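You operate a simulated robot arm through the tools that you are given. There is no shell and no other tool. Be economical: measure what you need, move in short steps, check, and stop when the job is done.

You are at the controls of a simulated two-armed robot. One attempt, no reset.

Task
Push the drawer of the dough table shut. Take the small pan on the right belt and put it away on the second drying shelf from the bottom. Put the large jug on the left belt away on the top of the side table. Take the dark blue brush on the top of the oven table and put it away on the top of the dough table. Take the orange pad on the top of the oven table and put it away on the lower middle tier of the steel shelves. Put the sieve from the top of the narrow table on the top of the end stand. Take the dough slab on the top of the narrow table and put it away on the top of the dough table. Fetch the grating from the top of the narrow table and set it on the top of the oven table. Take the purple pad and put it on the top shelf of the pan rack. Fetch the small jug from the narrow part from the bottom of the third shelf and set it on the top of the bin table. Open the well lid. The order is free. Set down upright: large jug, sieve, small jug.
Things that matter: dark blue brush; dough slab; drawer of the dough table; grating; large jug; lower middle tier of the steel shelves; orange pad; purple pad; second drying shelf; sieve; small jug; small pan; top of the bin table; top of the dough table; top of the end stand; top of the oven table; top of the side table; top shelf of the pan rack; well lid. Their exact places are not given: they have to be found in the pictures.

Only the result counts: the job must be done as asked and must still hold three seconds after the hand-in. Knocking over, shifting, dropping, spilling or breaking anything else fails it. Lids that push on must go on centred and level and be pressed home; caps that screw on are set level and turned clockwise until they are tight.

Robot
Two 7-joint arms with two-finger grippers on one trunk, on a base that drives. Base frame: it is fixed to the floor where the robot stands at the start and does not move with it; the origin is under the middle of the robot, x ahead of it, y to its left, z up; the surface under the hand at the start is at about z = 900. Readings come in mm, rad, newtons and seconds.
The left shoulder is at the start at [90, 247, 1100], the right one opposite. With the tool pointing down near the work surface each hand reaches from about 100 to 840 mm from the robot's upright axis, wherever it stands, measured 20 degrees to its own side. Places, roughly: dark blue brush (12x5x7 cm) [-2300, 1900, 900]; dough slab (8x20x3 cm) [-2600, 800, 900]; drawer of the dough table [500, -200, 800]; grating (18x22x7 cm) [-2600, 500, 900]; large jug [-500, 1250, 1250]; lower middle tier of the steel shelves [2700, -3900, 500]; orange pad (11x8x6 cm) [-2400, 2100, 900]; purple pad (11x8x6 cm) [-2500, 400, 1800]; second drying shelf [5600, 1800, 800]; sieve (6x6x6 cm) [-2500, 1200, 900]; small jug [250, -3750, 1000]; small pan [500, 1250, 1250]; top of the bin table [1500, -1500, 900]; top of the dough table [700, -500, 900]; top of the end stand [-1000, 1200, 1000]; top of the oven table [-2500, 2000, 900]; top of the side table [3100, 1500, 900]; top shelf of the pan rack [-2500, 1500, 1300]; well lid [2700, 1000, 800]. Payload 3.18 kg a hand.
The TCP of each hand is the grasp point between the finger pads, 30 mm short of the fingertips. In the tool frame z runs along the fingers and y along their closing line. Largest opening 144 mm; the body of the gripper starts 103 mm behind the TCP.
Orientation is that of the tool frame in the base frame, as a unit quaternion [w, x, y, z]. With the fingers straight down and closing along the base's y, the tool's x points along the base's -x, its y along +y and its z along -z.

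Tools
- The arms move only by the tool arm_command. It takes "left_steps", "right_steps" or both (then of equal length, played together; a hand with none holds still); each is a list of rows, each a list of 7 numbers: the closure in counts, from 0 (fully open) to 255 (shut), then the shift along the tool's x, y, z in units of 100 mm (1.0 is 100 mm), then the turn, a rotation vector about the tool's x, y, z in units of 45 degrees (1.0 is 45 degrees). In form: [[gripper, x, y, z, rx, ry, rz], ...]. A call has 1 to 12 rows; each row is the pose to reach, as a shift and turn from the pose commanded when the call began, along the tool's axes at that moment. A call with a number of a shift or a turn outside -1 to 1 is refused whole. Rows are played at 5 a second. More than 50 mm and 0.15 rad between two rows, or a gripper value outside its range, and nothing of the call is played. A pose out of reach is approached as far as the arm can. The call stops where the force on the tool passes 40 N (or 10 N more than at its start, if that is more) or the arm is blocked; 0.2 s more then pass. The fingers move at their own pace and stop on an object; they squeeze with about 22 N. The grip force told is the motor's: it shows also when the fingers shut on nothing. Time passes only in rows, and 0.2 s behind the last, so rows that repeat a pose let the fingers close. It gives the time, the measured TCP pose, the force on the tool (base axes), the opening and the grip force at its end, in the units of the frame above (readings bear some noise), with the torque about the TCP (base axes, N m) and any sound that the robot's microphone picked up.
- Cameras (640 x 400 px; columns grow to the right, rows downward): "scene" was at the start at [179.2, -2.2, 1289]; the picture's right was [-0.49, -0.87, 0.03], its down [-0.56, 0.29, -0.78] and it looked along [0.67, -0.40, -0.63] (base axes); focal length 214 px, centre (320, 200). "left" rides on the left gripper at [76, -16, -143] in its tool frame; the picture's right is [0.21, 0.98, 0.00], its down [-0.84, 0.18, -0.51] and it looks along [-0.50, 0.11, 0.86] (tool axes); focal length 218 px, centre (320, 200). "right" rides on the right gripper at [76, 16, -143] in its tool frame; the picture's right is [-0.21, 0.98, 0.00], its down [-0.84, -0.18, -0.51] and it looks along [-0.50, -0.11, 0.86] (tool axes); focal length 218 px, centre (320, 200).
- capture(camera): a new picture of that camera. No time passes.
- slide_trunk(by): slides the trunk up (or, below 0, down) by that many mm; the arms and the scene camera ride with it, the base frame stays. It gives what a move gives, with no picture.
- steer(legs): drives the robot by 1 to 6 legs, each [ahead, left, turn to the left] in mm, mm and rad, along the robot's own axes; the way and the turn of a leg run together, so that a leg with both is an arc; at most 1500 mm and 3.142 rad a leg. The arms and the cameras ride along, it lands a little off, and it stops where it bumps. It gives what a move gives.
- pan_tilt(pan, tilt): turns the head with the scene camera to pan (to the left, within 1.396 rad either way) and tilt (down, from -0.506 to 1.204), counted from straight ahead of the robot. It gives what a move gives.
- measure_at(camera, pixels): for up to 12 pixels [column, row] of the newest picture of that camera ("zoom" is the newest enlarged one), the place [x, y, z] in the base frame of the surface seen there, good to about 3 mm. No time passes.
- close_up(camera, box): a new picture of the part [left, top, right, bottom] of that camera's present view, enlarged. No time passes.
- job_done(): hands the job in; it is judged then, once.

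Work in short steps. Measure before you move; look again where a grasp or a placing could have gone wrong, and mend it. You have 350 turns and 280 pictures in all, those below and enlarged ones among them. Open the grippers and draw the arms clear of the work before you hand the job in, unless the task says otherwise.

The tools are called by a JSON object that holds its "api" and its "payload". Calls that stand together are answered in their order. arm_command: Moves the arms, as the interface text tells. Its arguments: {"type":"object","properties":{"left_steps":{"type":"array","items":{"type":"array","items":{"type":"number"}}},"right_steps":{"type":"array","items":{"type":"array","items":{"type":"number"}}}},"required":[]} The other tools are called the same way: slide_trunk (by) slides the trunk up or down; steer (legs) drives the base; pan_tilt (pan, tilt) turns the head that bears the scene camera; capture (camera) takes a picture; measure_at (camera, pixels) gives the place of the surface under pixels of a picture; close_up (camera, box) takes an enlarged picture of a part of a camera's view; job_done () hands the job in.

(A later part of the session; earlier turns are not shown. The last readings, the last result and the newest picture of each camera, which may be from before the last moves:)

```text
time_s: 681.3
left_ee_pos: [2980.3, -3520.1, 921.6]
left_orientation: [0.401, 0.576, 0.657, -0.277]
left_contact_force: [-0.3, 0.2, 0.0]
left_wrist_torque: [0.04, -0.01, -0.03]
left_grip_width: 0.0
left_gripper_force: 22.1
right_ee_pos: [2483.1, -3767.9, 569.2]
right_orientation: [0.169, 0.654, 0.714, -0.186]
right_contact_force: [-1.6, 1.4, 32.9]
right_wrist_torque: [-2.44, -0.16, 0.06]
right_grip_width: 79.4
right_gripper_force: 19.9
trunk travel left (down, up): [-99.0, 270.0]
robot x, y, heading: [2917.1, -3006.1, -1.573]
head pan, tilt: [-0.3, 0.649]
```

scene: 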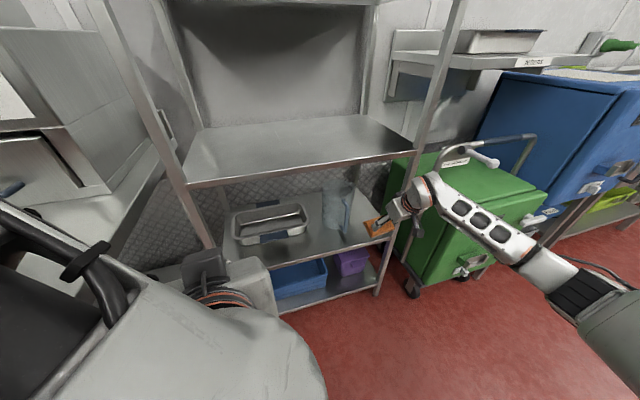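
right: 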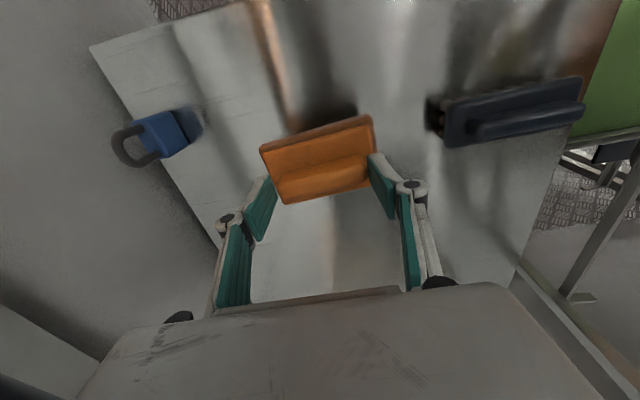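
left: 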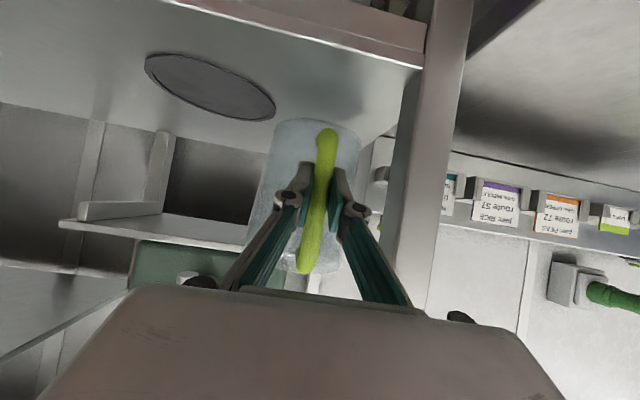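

Firm contact. I open, withdraw along the finger axis, and check the pad.

{"api": "arm_command", "payload": {"right_steps": [[200, -0.03, 0, -0.06, 0, 0, 0], [85, -0.03, 0, -0.06, 0, 0, 0], [85, -0.03, 0, -0.06, 0, 0, 0], [85, -0.05, 0, -0.3, 0, 0, 0], [85, -0.05, 0, -0.6, 0, 0, 0]]}}

{"api": "steer", "payload": {"legs": [[-150, 0, 0]]}}

{"api": "close_up", "payload": {"camera": "scene", "box": [280, 130, 480, 290]}}

```text
time_s: 682.5
left_ee_pos: [2979.5, -3520.3, 918.9]
left_orientation: [0.4, 0.576, 0.658, -0.275]
left_contact_force: [0.1, -0.3, -0.3]
left_wrist_torque: [-0.01, -0.03, -0.01]
left_grip_width: 0.0
left_gripper_force: 21.7
right_ee_pos: [2478.2, -3739.7, 616.0]
right_orientation: [0.167, 0.654, 0.715, -0.181]
right_contact_force: [0.1, -0.2, 0.5]
right_wrist_torque: [0.0, 0.01, 0.04]
right_grip_width: 96.0
right_gripper_force: 0.1
right hand out of reach, approached as far as the arm can: row 5
trunk travel left (down, up): [-99.0, 270.0]
robot x, y, heading: [2912.2, -3013.7, -1.574]
head pan, tilt: [-0.3, 0.649]
```

```text
time_s: 683.8
left_ee_pos: [2980.0, -3372.3, 918.5]
left_orientation: [0.4, 0.577, 0.656, -0.276]
left_contact_force: [-0.3, 0.7, 0.6]
left_wrist_torque: [-0.01, 0.0, 0.03]
left_grip_width: 0.2
left_gripper_force: 22.4
right_ee_pos: [2479.1, -3591.2, 616.1]
right_orientation: [0.167, 0.655, 0.714, -0.182]
right_contact_force: [-0.1, 0.1, 0.7]
right_wrist_torque: [0.01, 0.0, -0.01]
right_grip_width: 95.8
right_gripper_force: 0.0
trunk travel left (down, up): [-99.0, 270.0]
robot x, y, heading: [2917.7, -2858.6, -1.577]
head pan, tilt: [-0.3, 0.649]
```

```text
2.50 times, centred on (380, 210) of scene
```

zoom: 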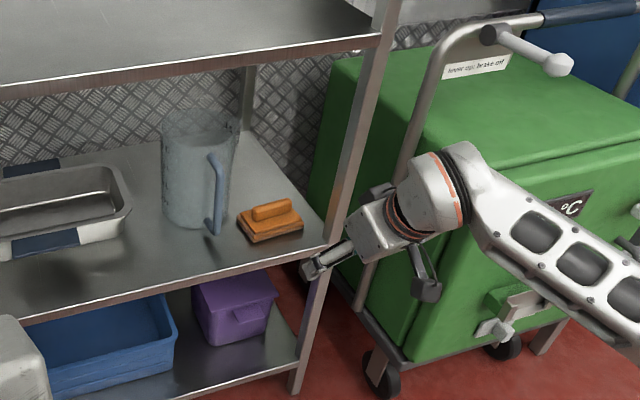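

The orange pad lies flat on the lower middle tier. I back off, raise the trunk, lift the right hand, and drive back toward the west side.

{"api": "slide_trunk", "payload": {"by": 200}}

{"api": "arm_command", "payload": {"right_steps": [[0, -0.23, 0.2, -0.43, 0, 0.1, 0], [0, -0.46, 0.3, -0.87, 0, 0.2, 0]]}}

{"api": "arm_command", "payload": {"right_steps": [[0, -0.2, 0.2, -0.45, 0, 0.1, 0], [0, -0.4, 0.3, -0.9, 0, 0.2, 0]]}}

{"api": "steer", "payload": {"legs": [[-360, 0, 0], [0, -1300, 0], [0, -1300, 0], [0, -1070, 0], [-1400, 0, 0], [-1350, 0, 0]]}}

{"api": "pan_tilt", "payload": {"pan": 0.0, "tilt": 0.4}}

```text
time_s: 686.0
left_ee_pos: [2978.9, -3373.8, 1127.7]
left_orientation: [0.394, 0.571, 0.662, -0.285]
left_contact_force: [0.4, -0.5, -1.2]
left_wrist_torque: [-0.01, 0.01, 0.0]
left_grip_width: 0.0
left_gripper_force: 21.5
right_ee_pos: [2478.2, -3591.9, 814.8]
right_orientation: [0.167, 0.655, 0.714, -0.18]
right_contact_force: [0.5, -1.2, 0.2]
right_wrist_torque: [-0.02, -0.02, 0.01]
right_grip_width: 95.9
right_gripper_force: 0.1
trunk travel left (down, up): [-299.0, 70.0]
robot x, y, heading: [2917.3, -2861.9, -1.575]
head pan, tilt: [-0.3, 0.649]
```

```text
refused: row 1 steps farther than a row can; nothing moved
```

```text
refused: row 1 steps farther than a row can; nothing moved
```

```text
time_s: 733.0
left_ee_pos: [-717.6, -300.9, 1123.8]
left_orientation: [0.397, 0.564, 0.67, -0.276]
left_contact_force: [0.5, -0.3, 0.8]
left_wrist_torque: [0.03, -0.01, -0.04]
left_grip_width: 0.1
left_gripper_force: 22.1
right_ee_pos: [-1217.4, -527.3, 815.7]
right_orientation: [0.168, 0.649, 0.72, -0.178]
right_contact_force: [0.4, 0.2, -0.1]
right_wrist_torque: [0.02, 0.03, 0.02]
right_grip_width: 96.2
right_gripper_force: 0.1
trunk travel left (down, up): [-299.0, 70.0]
robot x, y, heading: [-794.1, 214.2, -1.554]
head pan, tilt: [-0.3, 0.649]
```

```text
time_s: 733.8
left_ee_pos: [-717.6, -303.4, 1124.8]
left_orientation: [0.396, 0.562, 0.671, -0.277]
left_contact_force: [-0.3, -0.7, 0.3]
left_wrist_torque: [0.0, 0.02, -0.06]
left_grip_width: 0.0
left_gripper_force: 22.3
right_ee_pos: [-1217.3, -526.9, 816.8]
right_orientation: [0.168, 0.648, 0.721, -0.179]
right_contact_force: [0.6, -0.5, 0.3]
right_wrist_torque: [0.0, 0.01, 0.02]
right_grip_width: 96.1
right_gripper_force: 0.1
trunk travel left (down, up): [-299.0, 70.0]
robot x, y, heading: [-792.7, 208.9, -1.554]
head pan, tilt: [0.0, 0.4]
```

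I turn west, drive toward the narrow table, raise the trunk fully, and start raising the left hand for the high shelf.

{"api": "steer", "payload": {"legs": [[0, 0, -0.8], [0, 0, -0.787], [850, -250, 0]]}}

{"api": "slide_trunk", "payload": {"by": 68}}

{"api": "arm_command", "payload": {"left_steps": [[0, -0.28, 0, -0.18, 0.07, 0, 0.05], [0, -0.56, 0, -0.36, 0.15, 0, 0.1], [0, -0.84, 0, -0.54, 0.22, 0, 0.14]], "right_steps": [[0, -0.15, 0.1, -0.29, 0, 0.1, 0], [0, -0.3, 0.2, -0.58, 0, 0.2, 0], [0, -0.45, 0.3, -0.87, 0, 0.3, 0]]}}

{"api": "arm_command", "payload": {"left_steps": [[0, -0.28, 0, -0.18, 0, 0, 0], [0, -0.56, 0, -0.36, 0, 0, 0], [0, -0.84, 0, -0.54, 0, 0, 0]], "right_steps": [[0, -0.15, 0.1, -0.29, 0, 0.1, 0], [0, -0.3, 0.2, -0.58, 0, 0.2, 0], [0, -0.45, 0.3, -0.87, 0, 0.3, 0]]}}

{"api": "pan_tilt", "payload": {"pan": 0.1, "tilt": -0.2}}

{"api": "capture", "payload": {"camera": "scene"}}

```text
time_s: 742.6
left_ee_pos: [-2154.4, 398.5, 1123.4]
left_orientation: [0.08, 0.873, 0.069, -0.476]
left_contact_force: [0.5, 0.3, 0.0]
left_wrist_torque: [-0.02, 0.02, 0.0]
left_grip_width: 0.1
left_gripper_force: 22.0
right_ee_pos: [-2370.7, 903.3, 815.8]
right_orientation: [-0.01, 0.969, 0.042, -0.245]
right_contact_force: [0.0, 0.3, 0.0]
right_wrist_torque: [0.03, -0.04, -0.03]
right_grip_width: 96.0
right_gripper_force: 0.1
trunk travel left (down, up): [-299.0, 70.0]
robot x, y, heading: [-1639.5, 463.6, 3.134]
head pan, tilt: [0.0, 0.4]
```

```text
time_s: 743.7
left_ee_pos: [-2157.1, 391.3, 1193.9]
left_orientation: [0.076, 0.874, 0.081, -0.473]
left_contact_force: [-0.3, -0.4, -0.2]
left_wrist_torque: [0.0, 0.03, -0.02]
left_grip_width: 0.2
left_gripper_force: 21.6
right_ee_pos: [-2370.0, 903.2, 885.1]
right_orientation: [-0.01, 0.969, 0.041, -0.245]
right_contact_force: [0.0, 0.8, -0.4]
right_wrist_torque: [0.02, -0.02, 0.0]
right_grip_width: 96.1
right_gripper_force: 0.1
trunk travel left (down, up): [-367.0, 2.0]
robot x, y, heading: [-1637.9, 464.0, 3.137]
head pan, tilt: [0.0, 0.4]
```

```text
time_s: 744.5
left_ee_pos: [-2153.7, 403.7, 1292.7]
left_orientation: [0.031, 0.879, -0.021, -0.475]
left_contact_force: [0.2, -1.3, 0.1]
left_wrist_torque: [0.03, 0.01, -0.06]
left_grip_width: 144.0
left_gripper_force: 0.1
right_ee_pos: [-2365.4, 870.3, 983.4]
right_orientation: [-0.016, 0.991, 0.04, -0.129]
right_contact_force: [0.0, 0.7, -0.7]
right_wrist_torque: [0.09, 0.06, 0.0]
right_grip_width: 144.1
right_gripper_force: 0.1
trunk travel left (down, up): [-367.0, 2.0]
robot x, y, heading: [-1638.8, 463.5, 3.135]
head pan, tilt: [0.0, 0.4]
```

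```text
time_s: 745.3
left_ee_pos: [-2156.5, 410.5, 1391.4]
left_orientation: [0.03, 0.879, -0.019, -0.475]
left_contact_force: [-0.9, -0.8, 0.7]
left_wrist_torque: [0.04, -0.01, -0.09]
left_grip_width: 144.1
left_gripper_force: 0.0
right_ee_pos: [-2385.6, 834.2, 1077.6]
right_orientation: [-0.021, 0.999, 0.039, -0.013]
right_contact_force: [-0.2, 0.7, -0.4]
right_wrist_torque: [0.06, -0.01, -0.01]
right_grip_width: 144.0
right_gripper_force: 0.1
trunk travel left (down, up): [-367.0, 2.0]
robot x, y, heading: [-1638.8, 467.5, 3.138]
head pan, tilt: [0.0, 0.4]
```

```text
time_s: 746.3
left_ee_pos: [-2155.5, 413.6, 1392.1]
left_orientation: [0.03, 0.879, -0.021, -0.475]
left_contact_force: [0.3, 0.4, -0.1]
left_wrist_torque: [-0.03, 0.0, 0.03]
left_grip_width: 144.0
left_gripper_force: 0.1
right_ee_pos: [-2384.5, 836.9, 1075.8]
right_orientation: [-0.02, 0.999, 0.038, -0.014]
right_contact_force: [-0.1, 0.2, 0.0]
right_wrist_torque: [0.02, 0.0, -0.03]
right_grip_width: 143.7
right_gripper_force: 0.1
trunk travel left (down, up): [-367.0, 2.0]
robot x, y, heading: [-1643.1, 464.8, 3.135]
head pan, tilt: [0.099, -0.201]
```

```text
70 pictures are left
```

scene: 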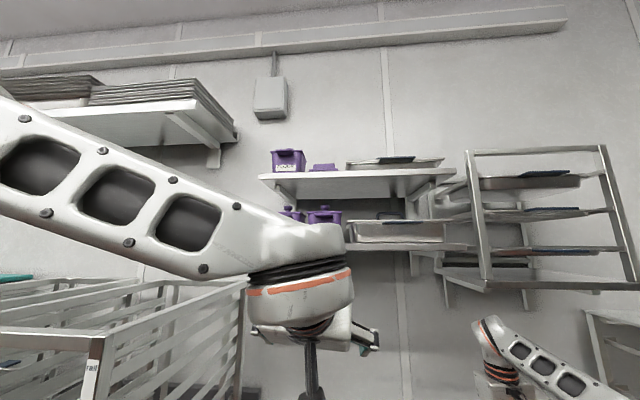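

The purple pad shows at (324,167) beside the FLOUR tub. I zoom and measure.

{"api": "close_up", "payload": {"camera": "scene", "box": [250, 130, 470, 260]}}

{"api": "measure_at", "payload": {"camera": "zoom", "pixels": [[195, 105], [222, 105], [245, 107], [200, 100], [240, 100], [120, 80], [160, 85], [285, 105], [320, 95], [215, 130], [60, 135], [580, 135]]}}

```text
2.91 times, centred on (360, 195) of scene
```

zoom: 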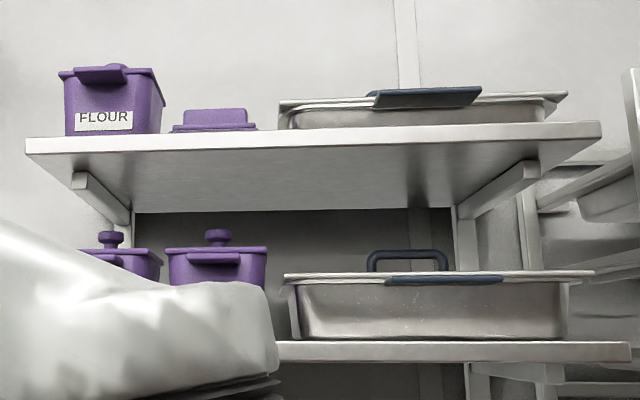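

```text
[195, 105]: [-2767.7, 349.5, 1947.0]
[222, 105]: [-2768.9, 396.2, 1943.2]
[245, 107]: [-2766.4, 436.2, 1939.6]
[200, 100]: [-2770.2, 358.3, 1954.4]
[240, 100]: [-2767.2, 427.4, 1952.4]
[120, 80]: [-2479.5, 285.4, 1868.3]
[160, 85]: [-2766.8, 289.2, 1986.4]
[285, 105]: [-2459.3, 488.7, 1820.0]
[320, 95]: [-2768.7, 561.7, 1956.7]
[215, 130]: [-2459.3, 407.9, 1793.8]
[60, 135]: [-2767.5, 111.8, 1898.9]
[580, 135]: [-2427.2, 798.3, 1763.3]
```

I measure the pad's block itself.

{"api": "measure_at", "payload": {"camera": "zoom", "pixels": [[190, 118], [215, 117], [242, 117], [215, 112], [178, 128], [252, 127], [215, 127], [150, 110], [285, 118], [282, 95]]}}

```text
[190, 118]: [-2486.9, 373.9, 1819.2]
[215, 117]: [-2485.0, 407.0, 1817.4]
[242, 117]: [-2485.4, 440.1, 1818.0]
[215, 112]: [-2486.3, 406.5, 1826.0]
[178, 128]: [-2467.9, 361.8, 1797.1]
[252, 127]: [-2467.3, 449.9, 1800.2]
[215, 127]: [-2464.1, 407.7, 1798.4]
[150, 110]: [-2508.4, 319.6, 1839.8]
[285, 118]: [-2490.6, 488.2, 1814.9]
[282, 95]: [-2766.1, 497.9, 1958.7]
```

Pad block: y 368–446, z 1805–1832, front x≈-2486; ~45 mm gaps each side. I raise the left hand ~400 mm while pitching toward horizontal.

{"api": "arm_command", "payload": {"left_steps": [[100, -0.28, 0, -0.18, 0, -0.05, 0], [100, -0.56, 0, -0.36, 0, -0.1, 0], [100, -0.84, 0, -0.54, 0, -0.16, 0]]}}

{"api": "arm_command", "payload": {"left_steps": [[100, -0.3, 0, -0.15, 0, -0.05, 0], [100, -0.6, 0, -0.3, 0, -0.1, 0], [100, -0.9, 0, -0.44, 0, -0.16, 0]]}}

{"api": "arm_command", "payload": {"left_steps": [[100, -0.32, 0, -0.11, 0, -0.05, 0], [100, -0.64, 0, -0.22, 0, -0.1, 0], [100, -0.95, 0, -0.33, 0, -0.16, 0]]}}

{"api": "arm_command", "payload": {"left_steps": [[100, -0.33, 0, -0.07, 0, 0, 0], [100, -0.66, 0, -0.14, 0, 0, 0], [100, -0.98, 0, -0.21, 0, 0, 0]]}}

{"api": "capture", "payload": {"camera": "scene"}}

```text
time_s: 747.1
left_ee_pos: [-2155.0, 417.0, 1491.8]
left_orientation: [0.03, 0.848, -0.021, -0.529]
left_contact_force: [1.4, 0.3, -0.6]
left_wrist_torque: [-0.03, 0.02, -0.04]
left_grip_width: 87.7
left_gripper_force: 0.1
right_ee_pos: [-2384.7, 836.4, 1075.7]
right_orientation: [-0.02, 0.999, 0.038, -0.013]
right_contact_force: [0.8, -0.6, 0.1]
right_wrist_torque: [-0.03, 0.02, -0.01]
right_grip_width: 143.8
right_gripper_force: 0.1
trunk travel left (down, up): [-367.0, 2.0]
robot x, y, heading: [-1641.7, 463.1, 3.136]
head pan, tilt: [0.099, -0.201]
```

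```text
time_s: 747.9
left_ee_pos: [-2155.4, 427.9, 1590.7]
left_orientation: [0.028, 0.812, -0.024, -0.582]
left_contact_force: [0.1, 0.6, -0.4]
left_wrist_torque: [-0.03, 0.01, 0.01]
left_grip_width: 87.5
left_gripper_force: 0.1
right_ee_pos: [-2385.7, 836.3, 1076.3]
right_orientation: [-0.02, 0.999, 0.039, -0.013]
right_contact_force: [0.5, -0.6, 0.2]
right_wrist_torque: [-0.03, 0.04, 0.01]
right_grip_width: 143.8
right_gripper_force: 0.0
trunk travel left (down, up): [-367.0, 2.0]
robot x, y, heading: [-1637.7, 462.8, 3.139]
head pan, tilt: [0.099, -0.201]
```

```text
time_s: 748.7
left_ee_pos: [-2155.4, 433.0, 1692.0]
left_orientation: [0.027, 0.775, -0.026, -0.631]
left_contact_force: [0.0, -0.5, -0.4]
left_wrist_torque: [-0.01, -0.01, 0.0]
left_grip_width: 87.9
left_gripper_force: 0.0
right_ee_pos: [-2384.7, 838.1, 1075.3]
right_orientation: [-0.02, 0.999, 0.038, -0.013]
right_contact_force: [0.7, 0.1, -0.2]
right_wrist_torque: [0.01, 0.0, 0.01]
right_grip_width: 143.9
right_gripper_force: 0.1
trunk travel left (down, up): [-367.0, 2.0]
robot x, y, heading: [-1640.2, 467.6, 3.139]
head pan, tilt: [0.099, -0.201]
```

```text
time_s: 749.5
left_ee_pos: [-2155.4, 443.5, 1789.9]
left_orientation: [0.027, 0.775, -0.026, -0.631]
left_contact_force: [0.3, 0.8, -0.2]
left_wrist_torque: [0.01, 0.01, 0.05]
left_grip_width: 87.5
left_gripper_force: 0.0
right_ee_pos: [-2385.9, 836.6, 1075.3]
right_orientation: [-0.02, 0.999, 0.038, -0.013]
right_contact_force: [0.6, 0.1, -0.8]
right_wrist_torque: [-0.04, -0.01, -0.04]
right_grip_width: 144.0
right_gripper_force: 0.2
trunk travel left (down, up): [-367.0, 2.0]
robot x, y, heading: [-1642.2, 464.7, 3.132]
head pan, tilt: [0.099, -0.201]
```

```text
68 pictures are left
```

scene: 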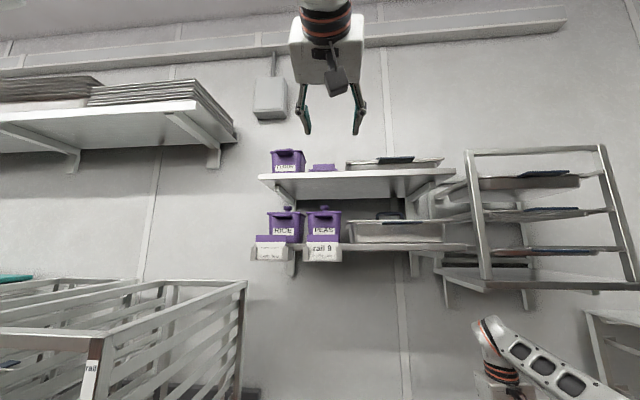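

Left hand is at z 1790, nearly horizontal. I adjust 36 mm left and 30 mm up, drive 190 mm forward and check with the hand camera.

{"api": "arm_command", "payload": {"left_steps": [[85, -0.15, 0.18, -0.03, 0, 0, 0], [85, -0.3, 0.36, -0.06, 0, 0, 0]]}}

{"api": "steer", "payload": {"legs": [[190, 0, 0]]}}

{"api": "capture", "payload": {"camera": "left"}}

```text
time_s: 750.1
left_ee_pos: [-2157.0, 408.0, 1824.7]
left_orientation: [0.027, 0.775, -0.025, -0.631]
left_contact_force: [0.2, -0.6, -0.3]
left_wrist_torque: [0.0, 0.0, -0.01]
left_grip_width: 95.9
left_gripper_force: 0.1
right_ee_pos: [-2386.0, 836.6, 1076.2]
right_orientation: [-0.02, 0.999, 0.038, -0.013]
right_contact_force: [0.4, 0.4, 0.1]
right_wrist_torque: [-0.02, 0.02, 0.0]
right_grip_width: 144.1
right_gripper_force: 0.1
trunk travel left (down, up): [-367.0, 2.0]
robot x, y, heading: [-1637.5, 463.2, 3.138]
head pan, tilt: [0.099, -0.201]
```

```text
time_s: 751.6
left_ee_pos: [-2342.3, 407.8, 1823.9]
left_orientation: [0.028, 0.775, -0.024, -0.63]
left_contact_force: [-0.2, 0.5, -0.8]
left_wrist_torque: [0.0, 0.04, 0.01]
left_grip_width: 96.2
left_gripper_force: 0.0
right_ee_pos: [-2571.8, 835.0, 1075.0]
right_orientation: [-0.02, 0.999, 0.041, -0.012]
right_contact_force: [0.6, -1.1, 0.5]
right_wrist_torque: [0.01, -0.03, -0.03]
right_grip_width: 143.9
right_gripper_force: 0.0
trunk travel left (down, up): [-367.0, 2.0]
robot x, y, heading: [-1827.1, 463.8, 3.142]
head pan, tilt: [0.099, -0.201]
```

```text
67 pictures are left
```

left: 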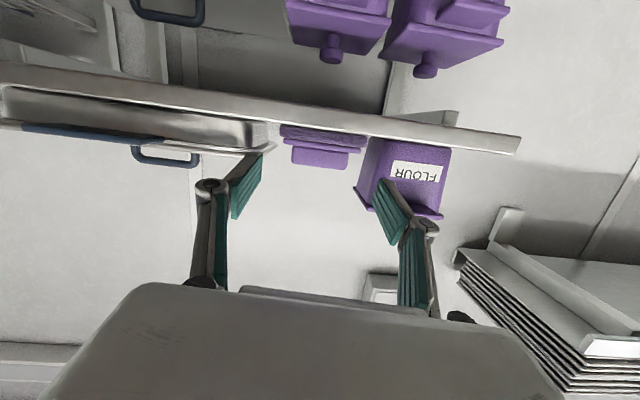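

I measure the block in this view.

{"api": "measure_at", "payload": {"camera": "left", "pixels": [[318, 158], [295, 155], [345, 160], [320, 145], [282, 140], [362, 148], [370, 170], [270, 130]]}}

```text
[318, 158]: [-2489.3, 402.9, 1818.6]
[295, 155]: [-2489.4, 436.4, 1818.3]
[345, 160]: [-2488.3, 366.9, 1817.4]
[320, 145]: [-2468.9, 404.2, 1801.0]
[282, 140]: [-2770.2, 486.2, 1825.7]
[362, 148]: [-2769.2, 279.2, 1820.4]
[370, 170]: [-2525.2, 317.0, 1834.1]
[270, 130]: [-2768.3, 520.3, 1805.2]
```

Block centre ≈(402, 1818). I extend 163 mm in two moves and close on it.

{"api": "arm_command", "payload": {"left_steps": [[85, -0.08, 0.03, 0.42, 0, 0, 0], [85, -0.17, 0.05, 0.83, 0, 0, 0]]}}

{"api": "arm_command", "payload": {"left_steps": [[85, -0.06, 0, 0.4, 0, 0, 0], [85, -0.11, 0, 0.78, 0, 0, 0], [85, -0.11, 0, 0.78, 0, 0, 0]]}}

{"api": "capture", "payload": {"camera": "left"}}

```text
time_s: 752.2
left_ee_pos: [-2404.1, 401.6, 1824.6]
left_orientation: [0.026, 0.773, -0.022, -0.633]
left_contact_force: [0.3, -0.5, 0.4]
left_wrist_torque: [0.02, -0.04, -0.01]
left_grip_width: 96.2
left_gripper_force: 0.0
left hand out of reach, approached as far as the arm can: row 2
right_ee_pos: [-2572.2, 833.9, 1076.3]
right_orientation: [-0.019, 0.999, 0.04, -0.013]
right_contact_force: [0.8, -0.3, -0.6]
right_wrist_torque: [0.01, 0.03, -0.01]
right_grip_width: 143.8
right_gripper_force: 0.0
trunk travel left (down, up): [-367.0, 2.0]
robot x, y, heading: [-1825.5, 463.3, 3.14]
head pan, tilt: [0.099, -0.201]
```

```text
time_s: 753.0
left_ee_pos: [-2456.6, 376.2, 1814.4]
left_orientation: [0.017, 0.773, -0.008, -0.634]
left_contact_force: [-2.1, 2.0, 10.7]
left_wrist_torque: [0.55, 0.29, 0.1]
left_grip_width: 97.0
left_gripper_force: 0.7
left hand out of reach, approached as far as the arm can: row 1, 2, 3
right_ee_pos: [-2571.8, 835.9, 1075.7]
right_orientation: [-0.02, 0.999, 0.039, -0.013]
right_contact_force: [0.7, -0.2, -0.4]
right_wrist_torque: [0.01, 0.01, 0.0]
right_grip_width: 144.0
right_gripper_force: 0.0
trunk travel left (down, up): [-367.0, 2.0]
robot x, y, heading: [-1823.3, 466.0, 3.136]
head pan, tilt: [0.099, -0.201]
```

```text
66 pictures are left
```

left: 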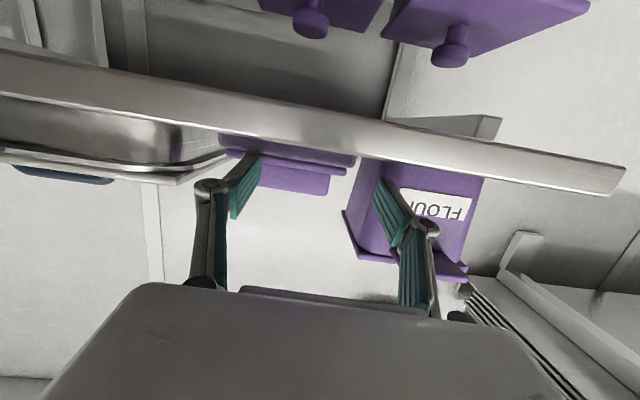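

At the arm's limit it drifted sideways. I retract 70 mm, re-centre, and use the base to go closer.

{"api": "arm_command", "payload": {"left_steps": [[85, 0.02, -0.05, -0.3, 0, 0, 0], [85, -0.05, -0.15, -0.6, 0, 0, 0], [85, -0.12, -0.26, -0.75, 0, 0, 0]]}}

{"api": "steer", "payload": {"legs": [[60, 0, 0]]}}

{"api": "capture", "payload": {"camera": "left"}}

```text
time_s: 753.4
left_ee_pos: [-2454.9, 370.9, 1815.0]
left_orientation: [0.025, 0.77, -0.003, -0.638]
left_contact_force: [0.8, 0.4, 2.2]
left_wrist_torque: [0.11, 0.06, -0.06]
left_grip_width: 96.4
left_gripper_force: 0.3
right_ee_pos: [-2572.8, 835.1, 1076.5]
right_orientation: [-0.019, 0.999, 0.041, -0.013]
right_contact_force: [-0.1, 0.0, 0.1]
right_wrist_torque: [0.03, -0.01, -0.03]
right_grip_width: 144.3
right_gripper_force: 0.0
trunk travel left (down, up): [-367.0, 2.0]
robot x, y, heading: [-1829.5, 467.1, 3.139]
head pan, tilt: [0.099, -0.201]
stopped in row 1 (left hand): the force on the tool passed its limit at 56 N (the readings are from after the stop); the commanded pose is now the measured one
```

```text
time_s: 754.3
left_ee_pos: [-2515.4, 370.7, 1814.6]
left_orientation: [0.026, 0.77, -0.004, -0.637]
left_contact_force: [1.8, -0.1, 6.7]
left_wrist_torque: [0.33, 0.12, -0.14]
left_grip_width: 96.5
left_gripper_force: 1.0
right_ee_pos: [-2632.5, 835.2, 1074.7]
right_orientation: [-0.02, 0.999, 0.04, -0.013]
right_contact_force: [-0.2, -0.1, 0.3]
right_wrist_torque: [-0.01, -0.07, 0.02]
right_grip_width: 144.0
right_gripper_force: 0.2
trunk travel left (down, up): [-367.0, 2.0]
robot x, y, heading: [-1883.0, 466.1, 3.14]
head pan, tilt: [0.099, -0.201]
```

```text
65 pictures are left
```

left: 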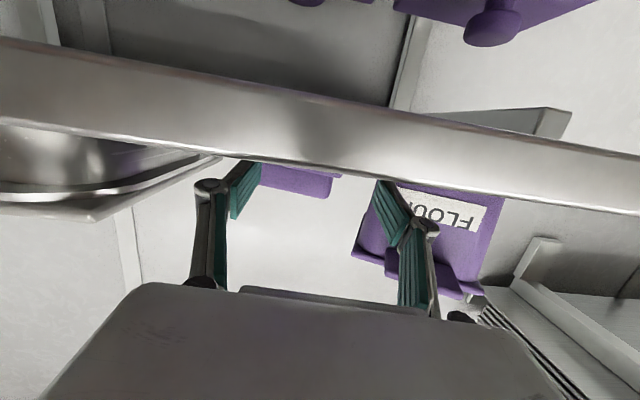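

I check whether the FLOUR tub moved: measure it now.

{"api": "measure_at", "payload": {"camera": "left", "pixels": [[440, 208], [480, 210], [420, 200], [370, 245], [460, 285], [300, 180], [325, 185], [330, 175], [262, 175]]}}

{"api": "close_up", "payload": {"camera": "scene", "box": [240, 100, 480, 260]}}

```text
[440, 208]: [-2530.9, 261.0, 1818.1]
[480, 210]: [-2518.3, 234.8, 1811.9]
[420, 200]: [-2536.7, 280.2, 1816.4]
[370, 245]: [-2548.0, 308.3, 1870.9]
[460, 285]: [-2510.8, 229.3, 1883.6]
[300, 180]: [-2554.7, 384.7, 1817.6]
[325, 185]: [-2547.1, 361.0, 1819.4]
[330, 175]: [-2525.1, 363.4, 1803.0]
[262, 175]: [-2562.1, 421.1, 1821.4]
```

```text
2.50 times, centred on (360, 180) of scene
```

zoom: 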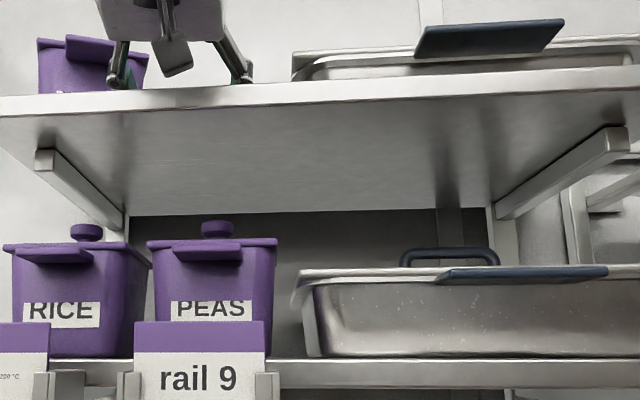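

The drift pushed the pad ~60 mm back and turned the FLOUR tub by ~20°; I'll have to restore the tub afterwards. First I withdraw by the base.

{"api": "steer", "payload": {"legs": [[-160, 0, 0]]}}

{"api": "capture", "payload": {"camera": "left"}}

{"api": "measure_at", "payload": {"camera": "left", "pixels": [[320, 150], [300, 155], [340, 160], [360, 160], [380, 170], [400, 165], [420, 165], [270, 150], [330, 145], [390, 200]]}}

```text
time_s: 755.7
left_ee_pos: [-2358.0, 371.9, 1814.0]
left_orientation: [0.024, 0.77, -0.005, -0.638]
left_contact_force: [0.6, 0.8, 0.4]
left_wrist_torque: [0.01, -0.02, -0.02]
left_grip_width: 96.2
left_gripper_force: 0.1
right_ee_pos: [-2474.1, 836.6, 1075.6]
right_orientation: [-0.02, 0.999, 0.038, -0.013]
right_contact_force: [-0.3, 0.3, 0.3]
right_wrist_torque: [0.0, 0.0, -0.02]
right_grip_width: 143.7
right_gripper_force: 0.0
trunk travel left (down, up): [-367.0, 2.0]
robot x, y, heading: [-1727.9, 466.2, 3.141]
head pan, tilt: [0.099, -0.201]
```

```text
63 pictures are left
```

left: 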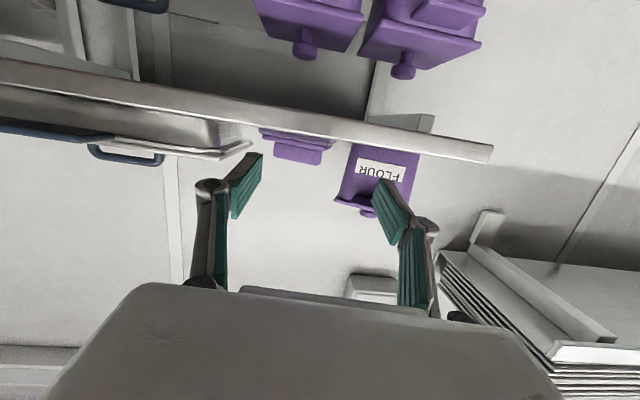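

```text
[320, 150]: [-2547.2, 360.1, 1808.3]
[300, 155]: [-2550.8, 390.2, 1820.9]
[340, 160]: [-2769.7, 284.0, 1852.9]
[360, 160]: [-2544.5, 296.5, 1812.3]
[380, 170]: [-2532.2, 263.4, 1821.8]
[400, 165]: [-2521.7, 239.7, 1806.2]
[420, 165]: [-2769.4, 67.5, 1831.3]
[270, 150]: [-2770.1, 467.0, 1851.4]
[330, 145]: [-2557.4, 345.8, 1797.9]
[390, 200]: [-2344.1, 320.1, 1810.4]
```

Pad block now at ≈(-2550 front, y 392). I pull the right hand back, set the left hand to y≈392, and approach mainly with the base.

{"api": "arm_command", "payload": {"left_steps": [[85, 0, -0.1, -0.15, 0, 0, 0], [85, -0.02, -0.2, -0.29, 0, 0, 0], [85, -0.02, -0.2, -0.29, 0, 0, 0]], "right_steps": [[0, 0.3, 0, 0, 0, 0, 0], [0, 0.6, 0, 0, 0, 0, 0], [0, 0.95, 0, 0, 0, 0, 0]]}}

{"api": "steer", "payload": {"legs": [[140, 0, 0]]}}

{"api": "capture", "payload": {"camera": "left"}}

```text
time_s: 756.5
left_ee_pos: [-2334.5, 383.3, 1821.8]
left_orientation: [0.021, 0.771, 0.002, -0.636]
left_contact_force: [0.2, 0.7, -0.2]
left_wrist_torque: [-0.03, 0.02, 0.07]
left_grip_width: 95.9
left_gripper_force: 0.1
right_ee_pos: [-2378.0, 845.3, 1073.1]
right_orientation: [-0.019, 0.999, 0.038, -0.013]
right_contact_force: [0.1, 0.6, 0.8]
right_wrist_torque: [-0.09, 0.03, 0.01]
right_grip_width: 144.0
right_gripper_force: 0.0
trunk travel left (down, up): [-367.0, 2.0]
robot x, y, heading: [-1728.6, 465.9, 3.136]
head pan, tilt: [0.099, -0.201]
```

```text
time_s: 757.9
left_ee_pos: [-2471.1, 384.2, 1824.0]
left_orientation: [0.021, 0.77, 0.002, -0.638]
left_contact_force: [-0.3, -0.5, 0.7]
left_wrist_torque: [-0.01, 0.04, 0.01]
left_grip_width: 96.0
left_gripper_force: 0.0
right_ee_pos: [-2518.5, 844.7, 1073.0]
right_orientation: [-0.019, 0.999, 0.039, -0.014]
right_contact_force: [0.1, -0.3, -0.2]
right_wrist_torque: [-0.01, -0.02, 0.0]
right_grip_width: 144.0
right_gripper_force: 0.0
trunk travel left (down, up): [-367.0, 2.0]
robot x, y, heading: [-1867.7, 464.2, 3.133]
head pan, tilt: [0.099, -0.201]
```

```text
62 pictures are left
```

left: 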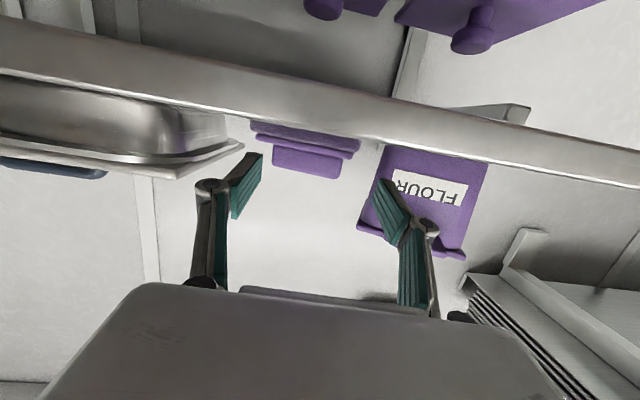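

The block is ~14 mm to the right. I drive 95 mm forward and 14 mm right, then close.

{"api": "steer", "payload": {"legs": [[92, -14, 0]]}}

{"api": "arm_command", "payload": {"left_steps": [[85, 0.05, 0, 0.0, 0, 0, 0], [160, 0.05, 0, 0, 0, 0, 0], [255, 0.05, 0, 0, 0, 0, 0], [255, 0.05, 0, 0, 0, 0, 0], [255, 0.05, 0, 0, 0, 0, 0]]}}

{"api": "capture", "payload": {"camera": "left"}}

```text
time_s: 759.0
left_ee_pos: [-2561.3, 396.3, 1824.5]
left_orientation: [0.02, 0.77, 0.003, -0.638]
left_contact_force: [0.0, 0.6, 0.2]
left_wrist_torque: [0.03, 0.01, 0.0]
left_grip_width: 95.8
left_gripper_force: 0.2
right_ee_pos: [-2609.0, 859.1, 1072.1]
right_orientation: [-0.02, 0.999, 0.039, -0.014]
right_contact_force: [0.1, 1.2, -0.2]
right_wrist_torque: [-0.02, 0.0, -0.01]
right_grip_width: 143.8
right_gripper_force: 0.1
trunk travel left (down, up): [-367.0, 2.0]
robot x, y, heading: [-1956.1, 480.4, 3.134]
head pan, tilt: [0.099, -0.201]
```

```text
time_s: 760.2
left_ee_pos: [-2558.9, 396.8, 1822.4]
left_orientation: [0.02, 0.769, 0.003, -0.639]
left_contact_force: [0.7, 0.5, 11.8]
left_wrist_torque: [0.67, 0.2, -0.03]
left_grip_width: 79.9
left_gripper_force: 22.0
right_ee_pos: [-2607.4, 858.3, 1073.5]
right_orientation: [-0.02, 0.999, 0.039, -0.013]
right_contact_force: [-0.4, -0.2, 1.2]
right_wrist_torque: [-0.01, 0.02, 0.02]
right_grip_width: 143.9
right_gripper_force: 0.0
trunk travel left (down, up): [-367.0, 2.0]
robot x, y, heading: [-1957.4, 480.5, 3.135]
head pan, tilt: [0.099, -0.201]
```

```text
61 pictures are left
```

left: 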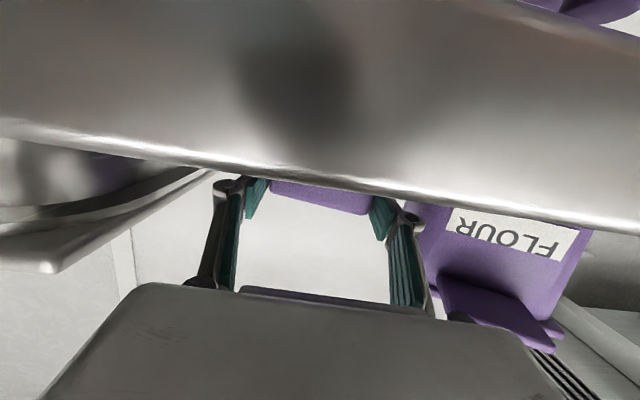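

Gripped (79.9 mm). I lift 30 mm and back out.

{"api": "arm_command", "payload": {"left_steps": [[255, -0.15, 0, -0.03, 0, 0, 0], [255, -0.32, 0, -0.06, 0, 0, 0], [255, -0.32, 0, -0.06, 0, 0, 0]]}}

{"api": "steer", "payload": {"legs": [[-420, 0, 0]]}}

{"api": "capture", "payload": {"camera": "scene"}}

```text
time_s: 761.0
left_ee_pos: [-2560.3, 392.2, 1828.7]
left_orientation: [0.017, 0.77, 0.006, -0.637]
left_contact_force: [0.2, -0.4, -0.8]
left_wrist_torque: [0.02, -0.03, 0.02]
left_grip_width: 80.1
left_gripper_force: 22.1
left hand out of reach, approached as far as the arm can: row 1, 2, 3
right_ee_pos: [-2608.2, 859.4, 1073.1]
right_orientation: [-0.02, 0.999, 0.039, -0.013]
right_contact_force: [-0.3, 0.5, -0.4]
right_wrist_torque: [0.02, 0.0, -0.01]
right_grip_width: 144.1
right_gripper_force: 0.1
trunk travel left (down, up): [-367.0, 2.0]
robot x, y, heading: [-1956.5, 479.8, 3.138]
head pan, tilt: [0.099, -0.201]
```

```text
time_s: 763.5
left_ee_pos: [-2146.6, 391.9, 1829.0]
left_orientation: [0.016, 0.77, 0.005, -0.638]
left_contact_force: [0.4, -0.1, -1.4]
left_wrist_torque: [0.04, 0.0, 0.02]
left_grip_width: 80.0
left_gripper_force: 21.6
right_ee_pos: [-2191.4, 860.3, 1073.0]
right_orientation: [-0.019, 0.999, 0.035, -0.013]
right_contact_force: [-0.7, -0.1, 0.1]
right_wrist_torque: [0.02, -0.02, 0.01]
right_grip_width: 143.9
right_gripper_force: 0.0
trunk travel left (down, up): [-367.0, 2.0]
robot x, y, heading: [-1542.1, 477.5, 3.129]
head pan, tilt: [0.099, -0.201]
```

```text
60 pictures are left
```

scene: 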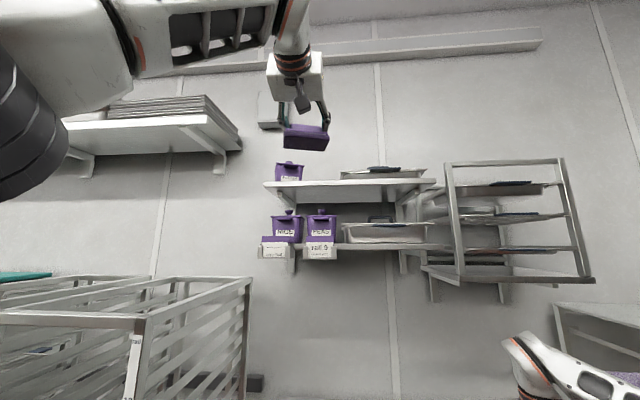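

The purple pad is in hand. I lower the left hand by arm while strafing north to the pan rack and look at its top.

{"api": "arm_command", "payload": {"left_steps": [[255, 0.33, 0, 0.07, 0, 0, 0], [255, 0.66, 0, 0.14, 0, 0, 0], [255, 0.97, 0, 0.2, 0, 0, 0]], "right_steps": [[0, 0.2, 0, 0, 0, 0, 0], [0, 0.4, 0, 0, 0, 0, 0], [0, 0.6, 0, 0, 0, 0, 0]]}}

{"api": "arm_command", "payload": {"left_steps": [[255, 0.33, 0, 0.07, 0, 0, 0], [255, 0.66, 0, 0.14, 0, 0, 0], [255, 0.97, 0, 0.2, 0, 0, 0]]}}

{"api": "arm_command", "payload": {"left_steps": [[255, 0.33, 0, 0.07, 0, 0, 0], [255, 0.66, 0, 0.14, 0, 0, 0], [255, 0.97, 0, 0.2, 0, 0, 0]]}}

{"api": "steer", "payload": {"legs": [[-20, 0, 0.012], [80, -600, 0], [0, -350, 0]]}}

{"api": "pan_tilt", "payload": {"pan": 0.0, "tilt": 0.3}}

{"api": "capture", "payload": {"camera": "scene"}}

```text
time_s: 764.3
left_ee_pos: [-2149.0, 389.6, 1732.8]
left_orientation: [0.015, 0.769, 0.005, -0.639]
left_contact_force: [0.3, -0.5, -0.1]
left_wrist_torque: [0.01, 0.0, 0.01]
left_grip_width: 79.8
left_gripper_force: 21.8
right_ee_pos: [-2130.2, 864.0, 1071.3]
right_orientation: [-0.02, 0.999, 0.035, -0.013]
right_contact_force: [0.2, -0.8, 0.6]
right_wrist_torque: [-0.01, 0.02, 0.0]
right_grip_width: 144.3
right_gripper_force: 0.0
trunk travel left (down, up): [-367.0, 2.0]
robot x, y, heading: [-1546.2, 478.3, 3.129]
head pan, tilt: [0.099, -0.201]
```

```text
time_s: 765.1
left_ee_pos: [-2152.5, 388.3, 1631.3]
left_orientation: [0.015, 0.77, 0.005, -0.638]
left_contact_force: [-0.4, -0.5, -0.2]
left_wrist_torque: [0.02, -0.02, -0.01]
left_grip_width: 79.7
left_gripper_force: 22.0
right_ee_pos: [-2132.3, 865.7, 1071.9]
right_orientation: [-0.019, 0.999, 0.035, -0.013]
right_contact_force: [0.0, -0.6, -0.5]
right_wrist_torque: [0.01, -0.01, 0.0]
right_grip_width: 143.9
right_gripper_force: 0.2
trunk travel left (down, up): [-367.0, 2.0]
robot x, y, heading: [-1540.0, 477.2, 3.13]
head pan, tilt: [0.099, -0.201]
```

```text
time_s: 765.9
left_ee_pos: [-2150.0, 386.8, 1531.4]
left_orientation: [0.015, 0.77, 0.005, -0.638]
left_contact_force: [0.6, -0.6, -1.1]
left_wrist_torque: [0.02, -0.01, -0.03]
left_grip_width: 79.8
left_gripper_force: 22.6
right_ee_pos: [-2131.8, 864.5, 1072.0]
right_orientation: [-0.019, 0.999, 0.036, -0.012]
right_contact_force: [-0.7, 0.0, -0.8]
right_wrist_torque: [-0.02, -0.02, 0.0]
right_grip_width: 143.8
right_gripper_force: 0.1
trunk travel left (down, up): [-367.0, 2.0]
robot x, y, heading: [-1546.1, 478.7, 3.131]
head pan, tilt: [0.099, -0.201]
```

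```text
time_s: 770.8
left_ee_pos: [-2193.4, 873.3, 1532.7]
left_orientation: [0.019, 0.771, 0.008, -0.637]
left_contact_force: [0.9, -0.3, -0.9]
left_wrist_torque: [-0.04, -0.05, -0.02]
left_grip_width: 79.5
left_gripper_force: 21.5
right_ee_pos: [-2177.0, 1342.8, 1071.5]
right_orientation: [-0.016, 0.998, 0.053, -0.011]
right_contact_force: [-1.5, -4.1, -1.6]
right_wrist_torque: [0.4, -0.21, 0.13]
right_grip_width: 144.1
right_gripper_force: 0.2
trunk travel left (down, up): [-367.0, 2.0]
robot x, y, heading: [-1584.7, 969.9, 3.139]
head pan, tilt: [0.099, -0.201]
stopped in leg 2: the robot was blocked; the commanded pose is now the measured one
```

```text
time_s: 771.7
left_ee_pos: [-2193.5, 873.0, 1534.0]
left_orientation: [0.018, 0.77, 0.008, -0.637]
left_contact_force: [-0.1, -0.1, -0.9]
left_wrist_torque: [-0.02, 0.01, 0.0]
left_grip_width: 79.7
left_gripper_force: 21.9
right_ee_pos: [-2176.4, 1341.4, 1070.3]
right_orientation: [-0.017, 0.998, 0.052, -0.011]
right_contact_force: [0.9, -5.2, 1.3]
right_wrist_torque: [0.64, 0.04, 0.21]
right_grip_width: 144.0
right_gripper_force: 0.1
trunk travel left (down, up): [-367.0, 2.0]
robot x, y, heading: [-1588.7, 974.6, 3.144]
head pan, tilt: [0.0, 0.3]
```

```text
59 pictures are left
```

scene: 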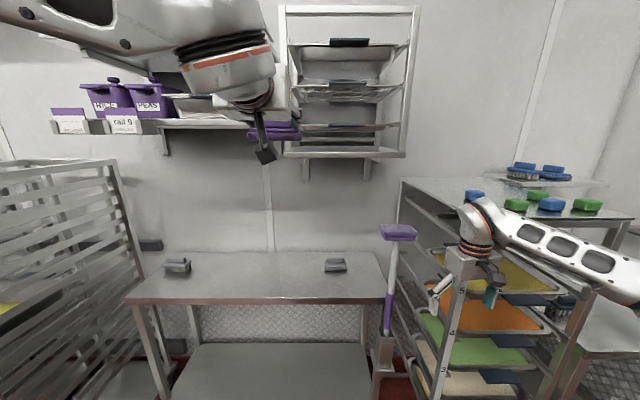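

I went slightly too far forward; the right hand touches the rack. I measure the rack-top free area, then back off.

{"api": "measure_at", "payload": {"camera": "scene", "pixels": [[430, 190], [415, 183], [445, 200], [455, 186], [500, 188], [475, 195], [515, 205], [535, 207], [570, 212], [552, 205], [405, 180], [610, 215]]}}

{"api": "steer", "payload": {"legs": [[-110, 0, 0]]}}

```text
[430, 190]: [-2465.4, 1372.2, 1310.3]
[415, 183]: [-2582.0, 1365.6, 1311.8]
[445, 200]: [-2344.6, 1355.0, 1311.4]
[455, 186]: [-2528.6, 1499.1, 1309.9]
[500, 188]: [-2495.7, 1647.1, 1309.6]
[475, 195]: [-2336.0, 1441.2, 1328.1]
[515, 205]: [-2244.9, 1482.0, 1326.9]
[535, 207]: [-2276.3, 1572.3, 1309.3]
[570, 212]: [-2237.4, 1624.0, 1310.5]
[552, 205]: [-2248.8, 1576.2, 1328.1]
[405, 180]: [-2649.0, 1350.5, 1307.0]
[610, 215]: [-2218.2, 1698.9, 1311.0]
```

```text
time_s: 772.9
left_ee_pos: [-2085.5, 873.0, 1532.2]
left_orientation: [0.019, 0.77, 0.008, -0.638]
left_contact_force: [0.3, 0.1, -1.0]
left_wrist_torque: [-0.01, -0.02, -0.06]
left_grip_width: 79.5
left_gripper_force: 22.2
right_ee_pos: [-2070.0, 1343.6, 1070.0]
right_orientation: [-0.016, 0.998, 0.052, -0.01]
right_contact_force: [-0.5, -0.3, 0.7]
right_wrist_torque: [-0.01, 0.0, -0.01]
right_grip_width: 144.0
right_gripper_force: 0.0
trunk travel left (down, up): [-367.0, 2.0]
robot x, y, heading: [-1480.9, 969.5, 3.145]
head pan, tilt: [0.0, 0.3]
```

Rack top: z≈1310, free behind x<-2400. I strafe to y≈1556, then drive forward 300 mm with the pad held high.

{"api": "steer", "payload": {"legs": [[0, -590, 0], [150, 0, 0]]}}

{"api": "capture", "payload": {"camera": "scene"}}

```text
time_s: 779.5
left_ee_pos: [-2236.4, 1458.4, 1531.6]
left_orientation: [0.022, 0.771, 0.012, -0.637]
left_contact_force: [0.0, -0.8, -1.2]
left_wrist_torque: [0.01, 0.02, -0.02]
left_grip_width: 79.7
left_gripper_force: 21.4
right_ee_pos: [-2224.5, 1928.4, 1070.2]
right_orientation: [-0.015, 0.998, 0.057, -0.011]
right_contact_force: [0.5, 0.8, -0.5]
right_wrist_torque: [-0.02, -0.07, 0.01]
right_grip_width: 144.0
right_gripper_force: 0.1
trunk travel left (down, up): [-367.0, 2.0]
robot x, y, heading: [-1630.7, 1561.4, -3.131]
head pan, tilt: [0.0, 0.3]
```

```text
58 pictures are left
```

scene: 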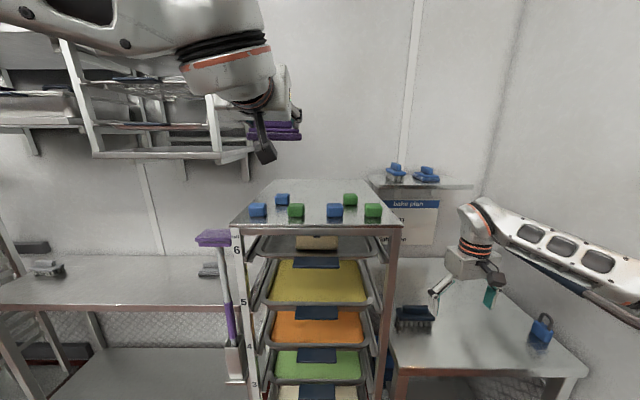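

The space behind the small pads on the rack top is free. I drive 130 mm more, extend the arm 115 mm, and lower.

{"api": "steer", "payload": {"legs": [[130, 0, -0.01]]}}

{"api": "arm_command", "payload": {"left_steps": [[255, 0.1, 0, 0.4, 0, 0, 0], [255, 0.3, 0, 0.7, 0, 0, 0], [255, 0.55, 0, 0.95, 0, 0, 0]]}}

{"api": "capture", "payload": {"camera": "scene"}}

```text
time_s: 780.8
left_ee_pos: [-2367.7, 1462.1, 1531.7]
left_orientation: [0.019, 0.77, 0.008, -0.637]
left_contact_force: [-0.2, -0.1, -1.3]
left_wrist_torque: [-0.02, -0.02, 0.01]
left_grip_width: 79.7
left_gripper_force: 22.4
right_ee_pos: [-2352.3, 1931.3, 1071.0]
right_orientation: [-0.016, 0.998, 0.054, -0.01]
right_contact_force: [0.4, -0.1, -0.5]
right_wrist_torque: [0.01, -0.02, 0.02]
right_grip_width: 143.9
right_gripper_force: 0.0
trunk travel left (down, up): [-367.0, 2.0]
robot x, y, heading: [-1760.2, 1564.2, -3.139]
head pan, tilt: [0.0, 0.3]
```

```text
time_s: 781.6
left_ee_pos: [-2450.8, 1458.0, 1460.7]
left_orientation: [0.019, 0.77, 0.009, -0.637]
left_contact_force: [-0.4, 0.0, -0.4]
left_wrist_torque: [0.02, -0.03, 0.01]
left_grip_width: 79.5
left_gripper_force: 21.9
right_ee_pos: [-2352.7, 1931.7, 1070.4]
right_orientation: [-0.016, 0.998, 0.054, -0.01]
right_contact_force: [-0.3, 0.2, 0.3]
right_wrist_torque: [0.01, -0.03, 0.0]
right_grip_width: 143.7
right_gripper_force: 0.1
trunk travel left (down, up): [-367.0, 2.0]
robot x, y, heading: [-1762.7, 1560.1, -3.14]
head pan, tilt: [0.0, 0.3]
```

```text
57 pictures are left
```

scene: 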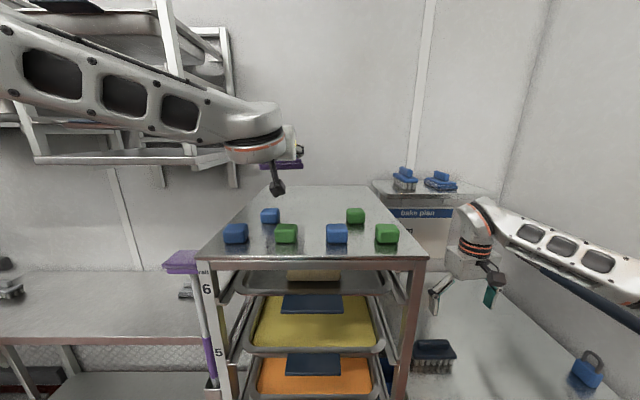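

The hand camera would hit the rack top at this pitch, so I pitch the hand down ~33° first, then lower until the pad's far edge touches.

{"api": "arm_command", "payload": {"left_steps": [[255, 0, 0, 0, 0, 0.15, 0], [255, 0, 0, 0, 0, 0.3, 0], [255, 0, 0, 0, 0, 0.45, 0], [255, 0, 0, 0, 0, 0.6, 0], [255, 0, 0, 0, 0, 0.73, 0]]}}

{"api": "arm_command", "payload": {"left_steps": [[255, 0.22, 0, 0.22, 0, 0, 0], [255, 0.44, 0, 0.44, 0, 0, 0], [255, 0.58, 0, 0.58, 0, 0, 0]]}}

{"api": "capture", "payload": {"camera": "scene"}}

```text
time_s: 782.8
left_ee_pos: [-2450.7, 1458.5, 1461.2]
left_orientation: [0.016, 0.92, 0.014, -0.392]
left_contact_force: [-1.0, -0.1, -0.4]
left_wrist_torque: [-0.01, 0.01, 0.02]
left_grip_width: 79.6
left_gripper_force: 21.9
right_ee_pos: [-2351.8, 1932.8, 1071.6]
right_orientation: [-0.016, 0.998, 0.052, -0.01]
right_contact_force: [-0.2, 0.2, 0.2]
right_wrist_torque: [-0.03, -0.02, 0.01]
right_grip_width: 144.0
right_gripper_force: 0.0
trunk travel left (down, up): [-367.0, 2.0]
robot x, y, heading: [-1761.9, 1565.5, -3.142]
head pan, tilt: [0.0, 0.3]
```

```text
time_s: 783.6
left_ee_pos: [-2454.5, 1455.9, 1378.6]
left_orientation: [0.015, 0.919, 0.013, -0.393]
left_contact_force: [-0.4, 0.0, -0.5]
left_wrist_torque: [-0.01, -0.02, -0.02]
left_grip_width: 79.6
left_gripper_force: 21.8
right_ee_pos: [-2351.3, 1931.9, 1070.7]
right_orientation: [-0.017, 0.998, 0.054, -0.01]
right_contact_force: [-0.5, -0.2, 0.5]
right_wrist_torque: [-0.01, -0.05, -0.01]
right_grip_width: 143.9
right_gripper_force: 0.3
trunk travel left (down, up): [-367.0, 2.0]
robot x, y, heading: [-1759.9, 1560.1, -3.141]
head pan, tilt: [0.0, 0.3]
```

```text
56 pictures are left
```

scene: 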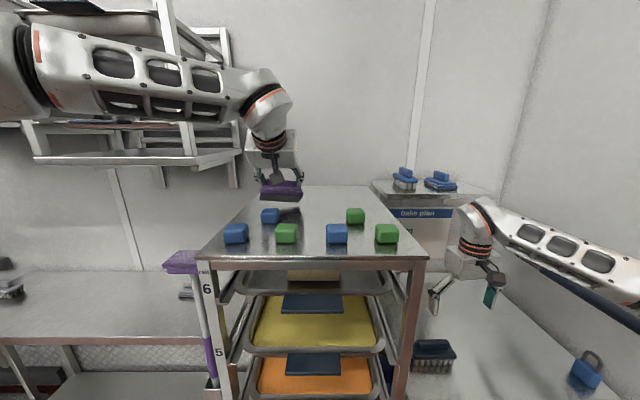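

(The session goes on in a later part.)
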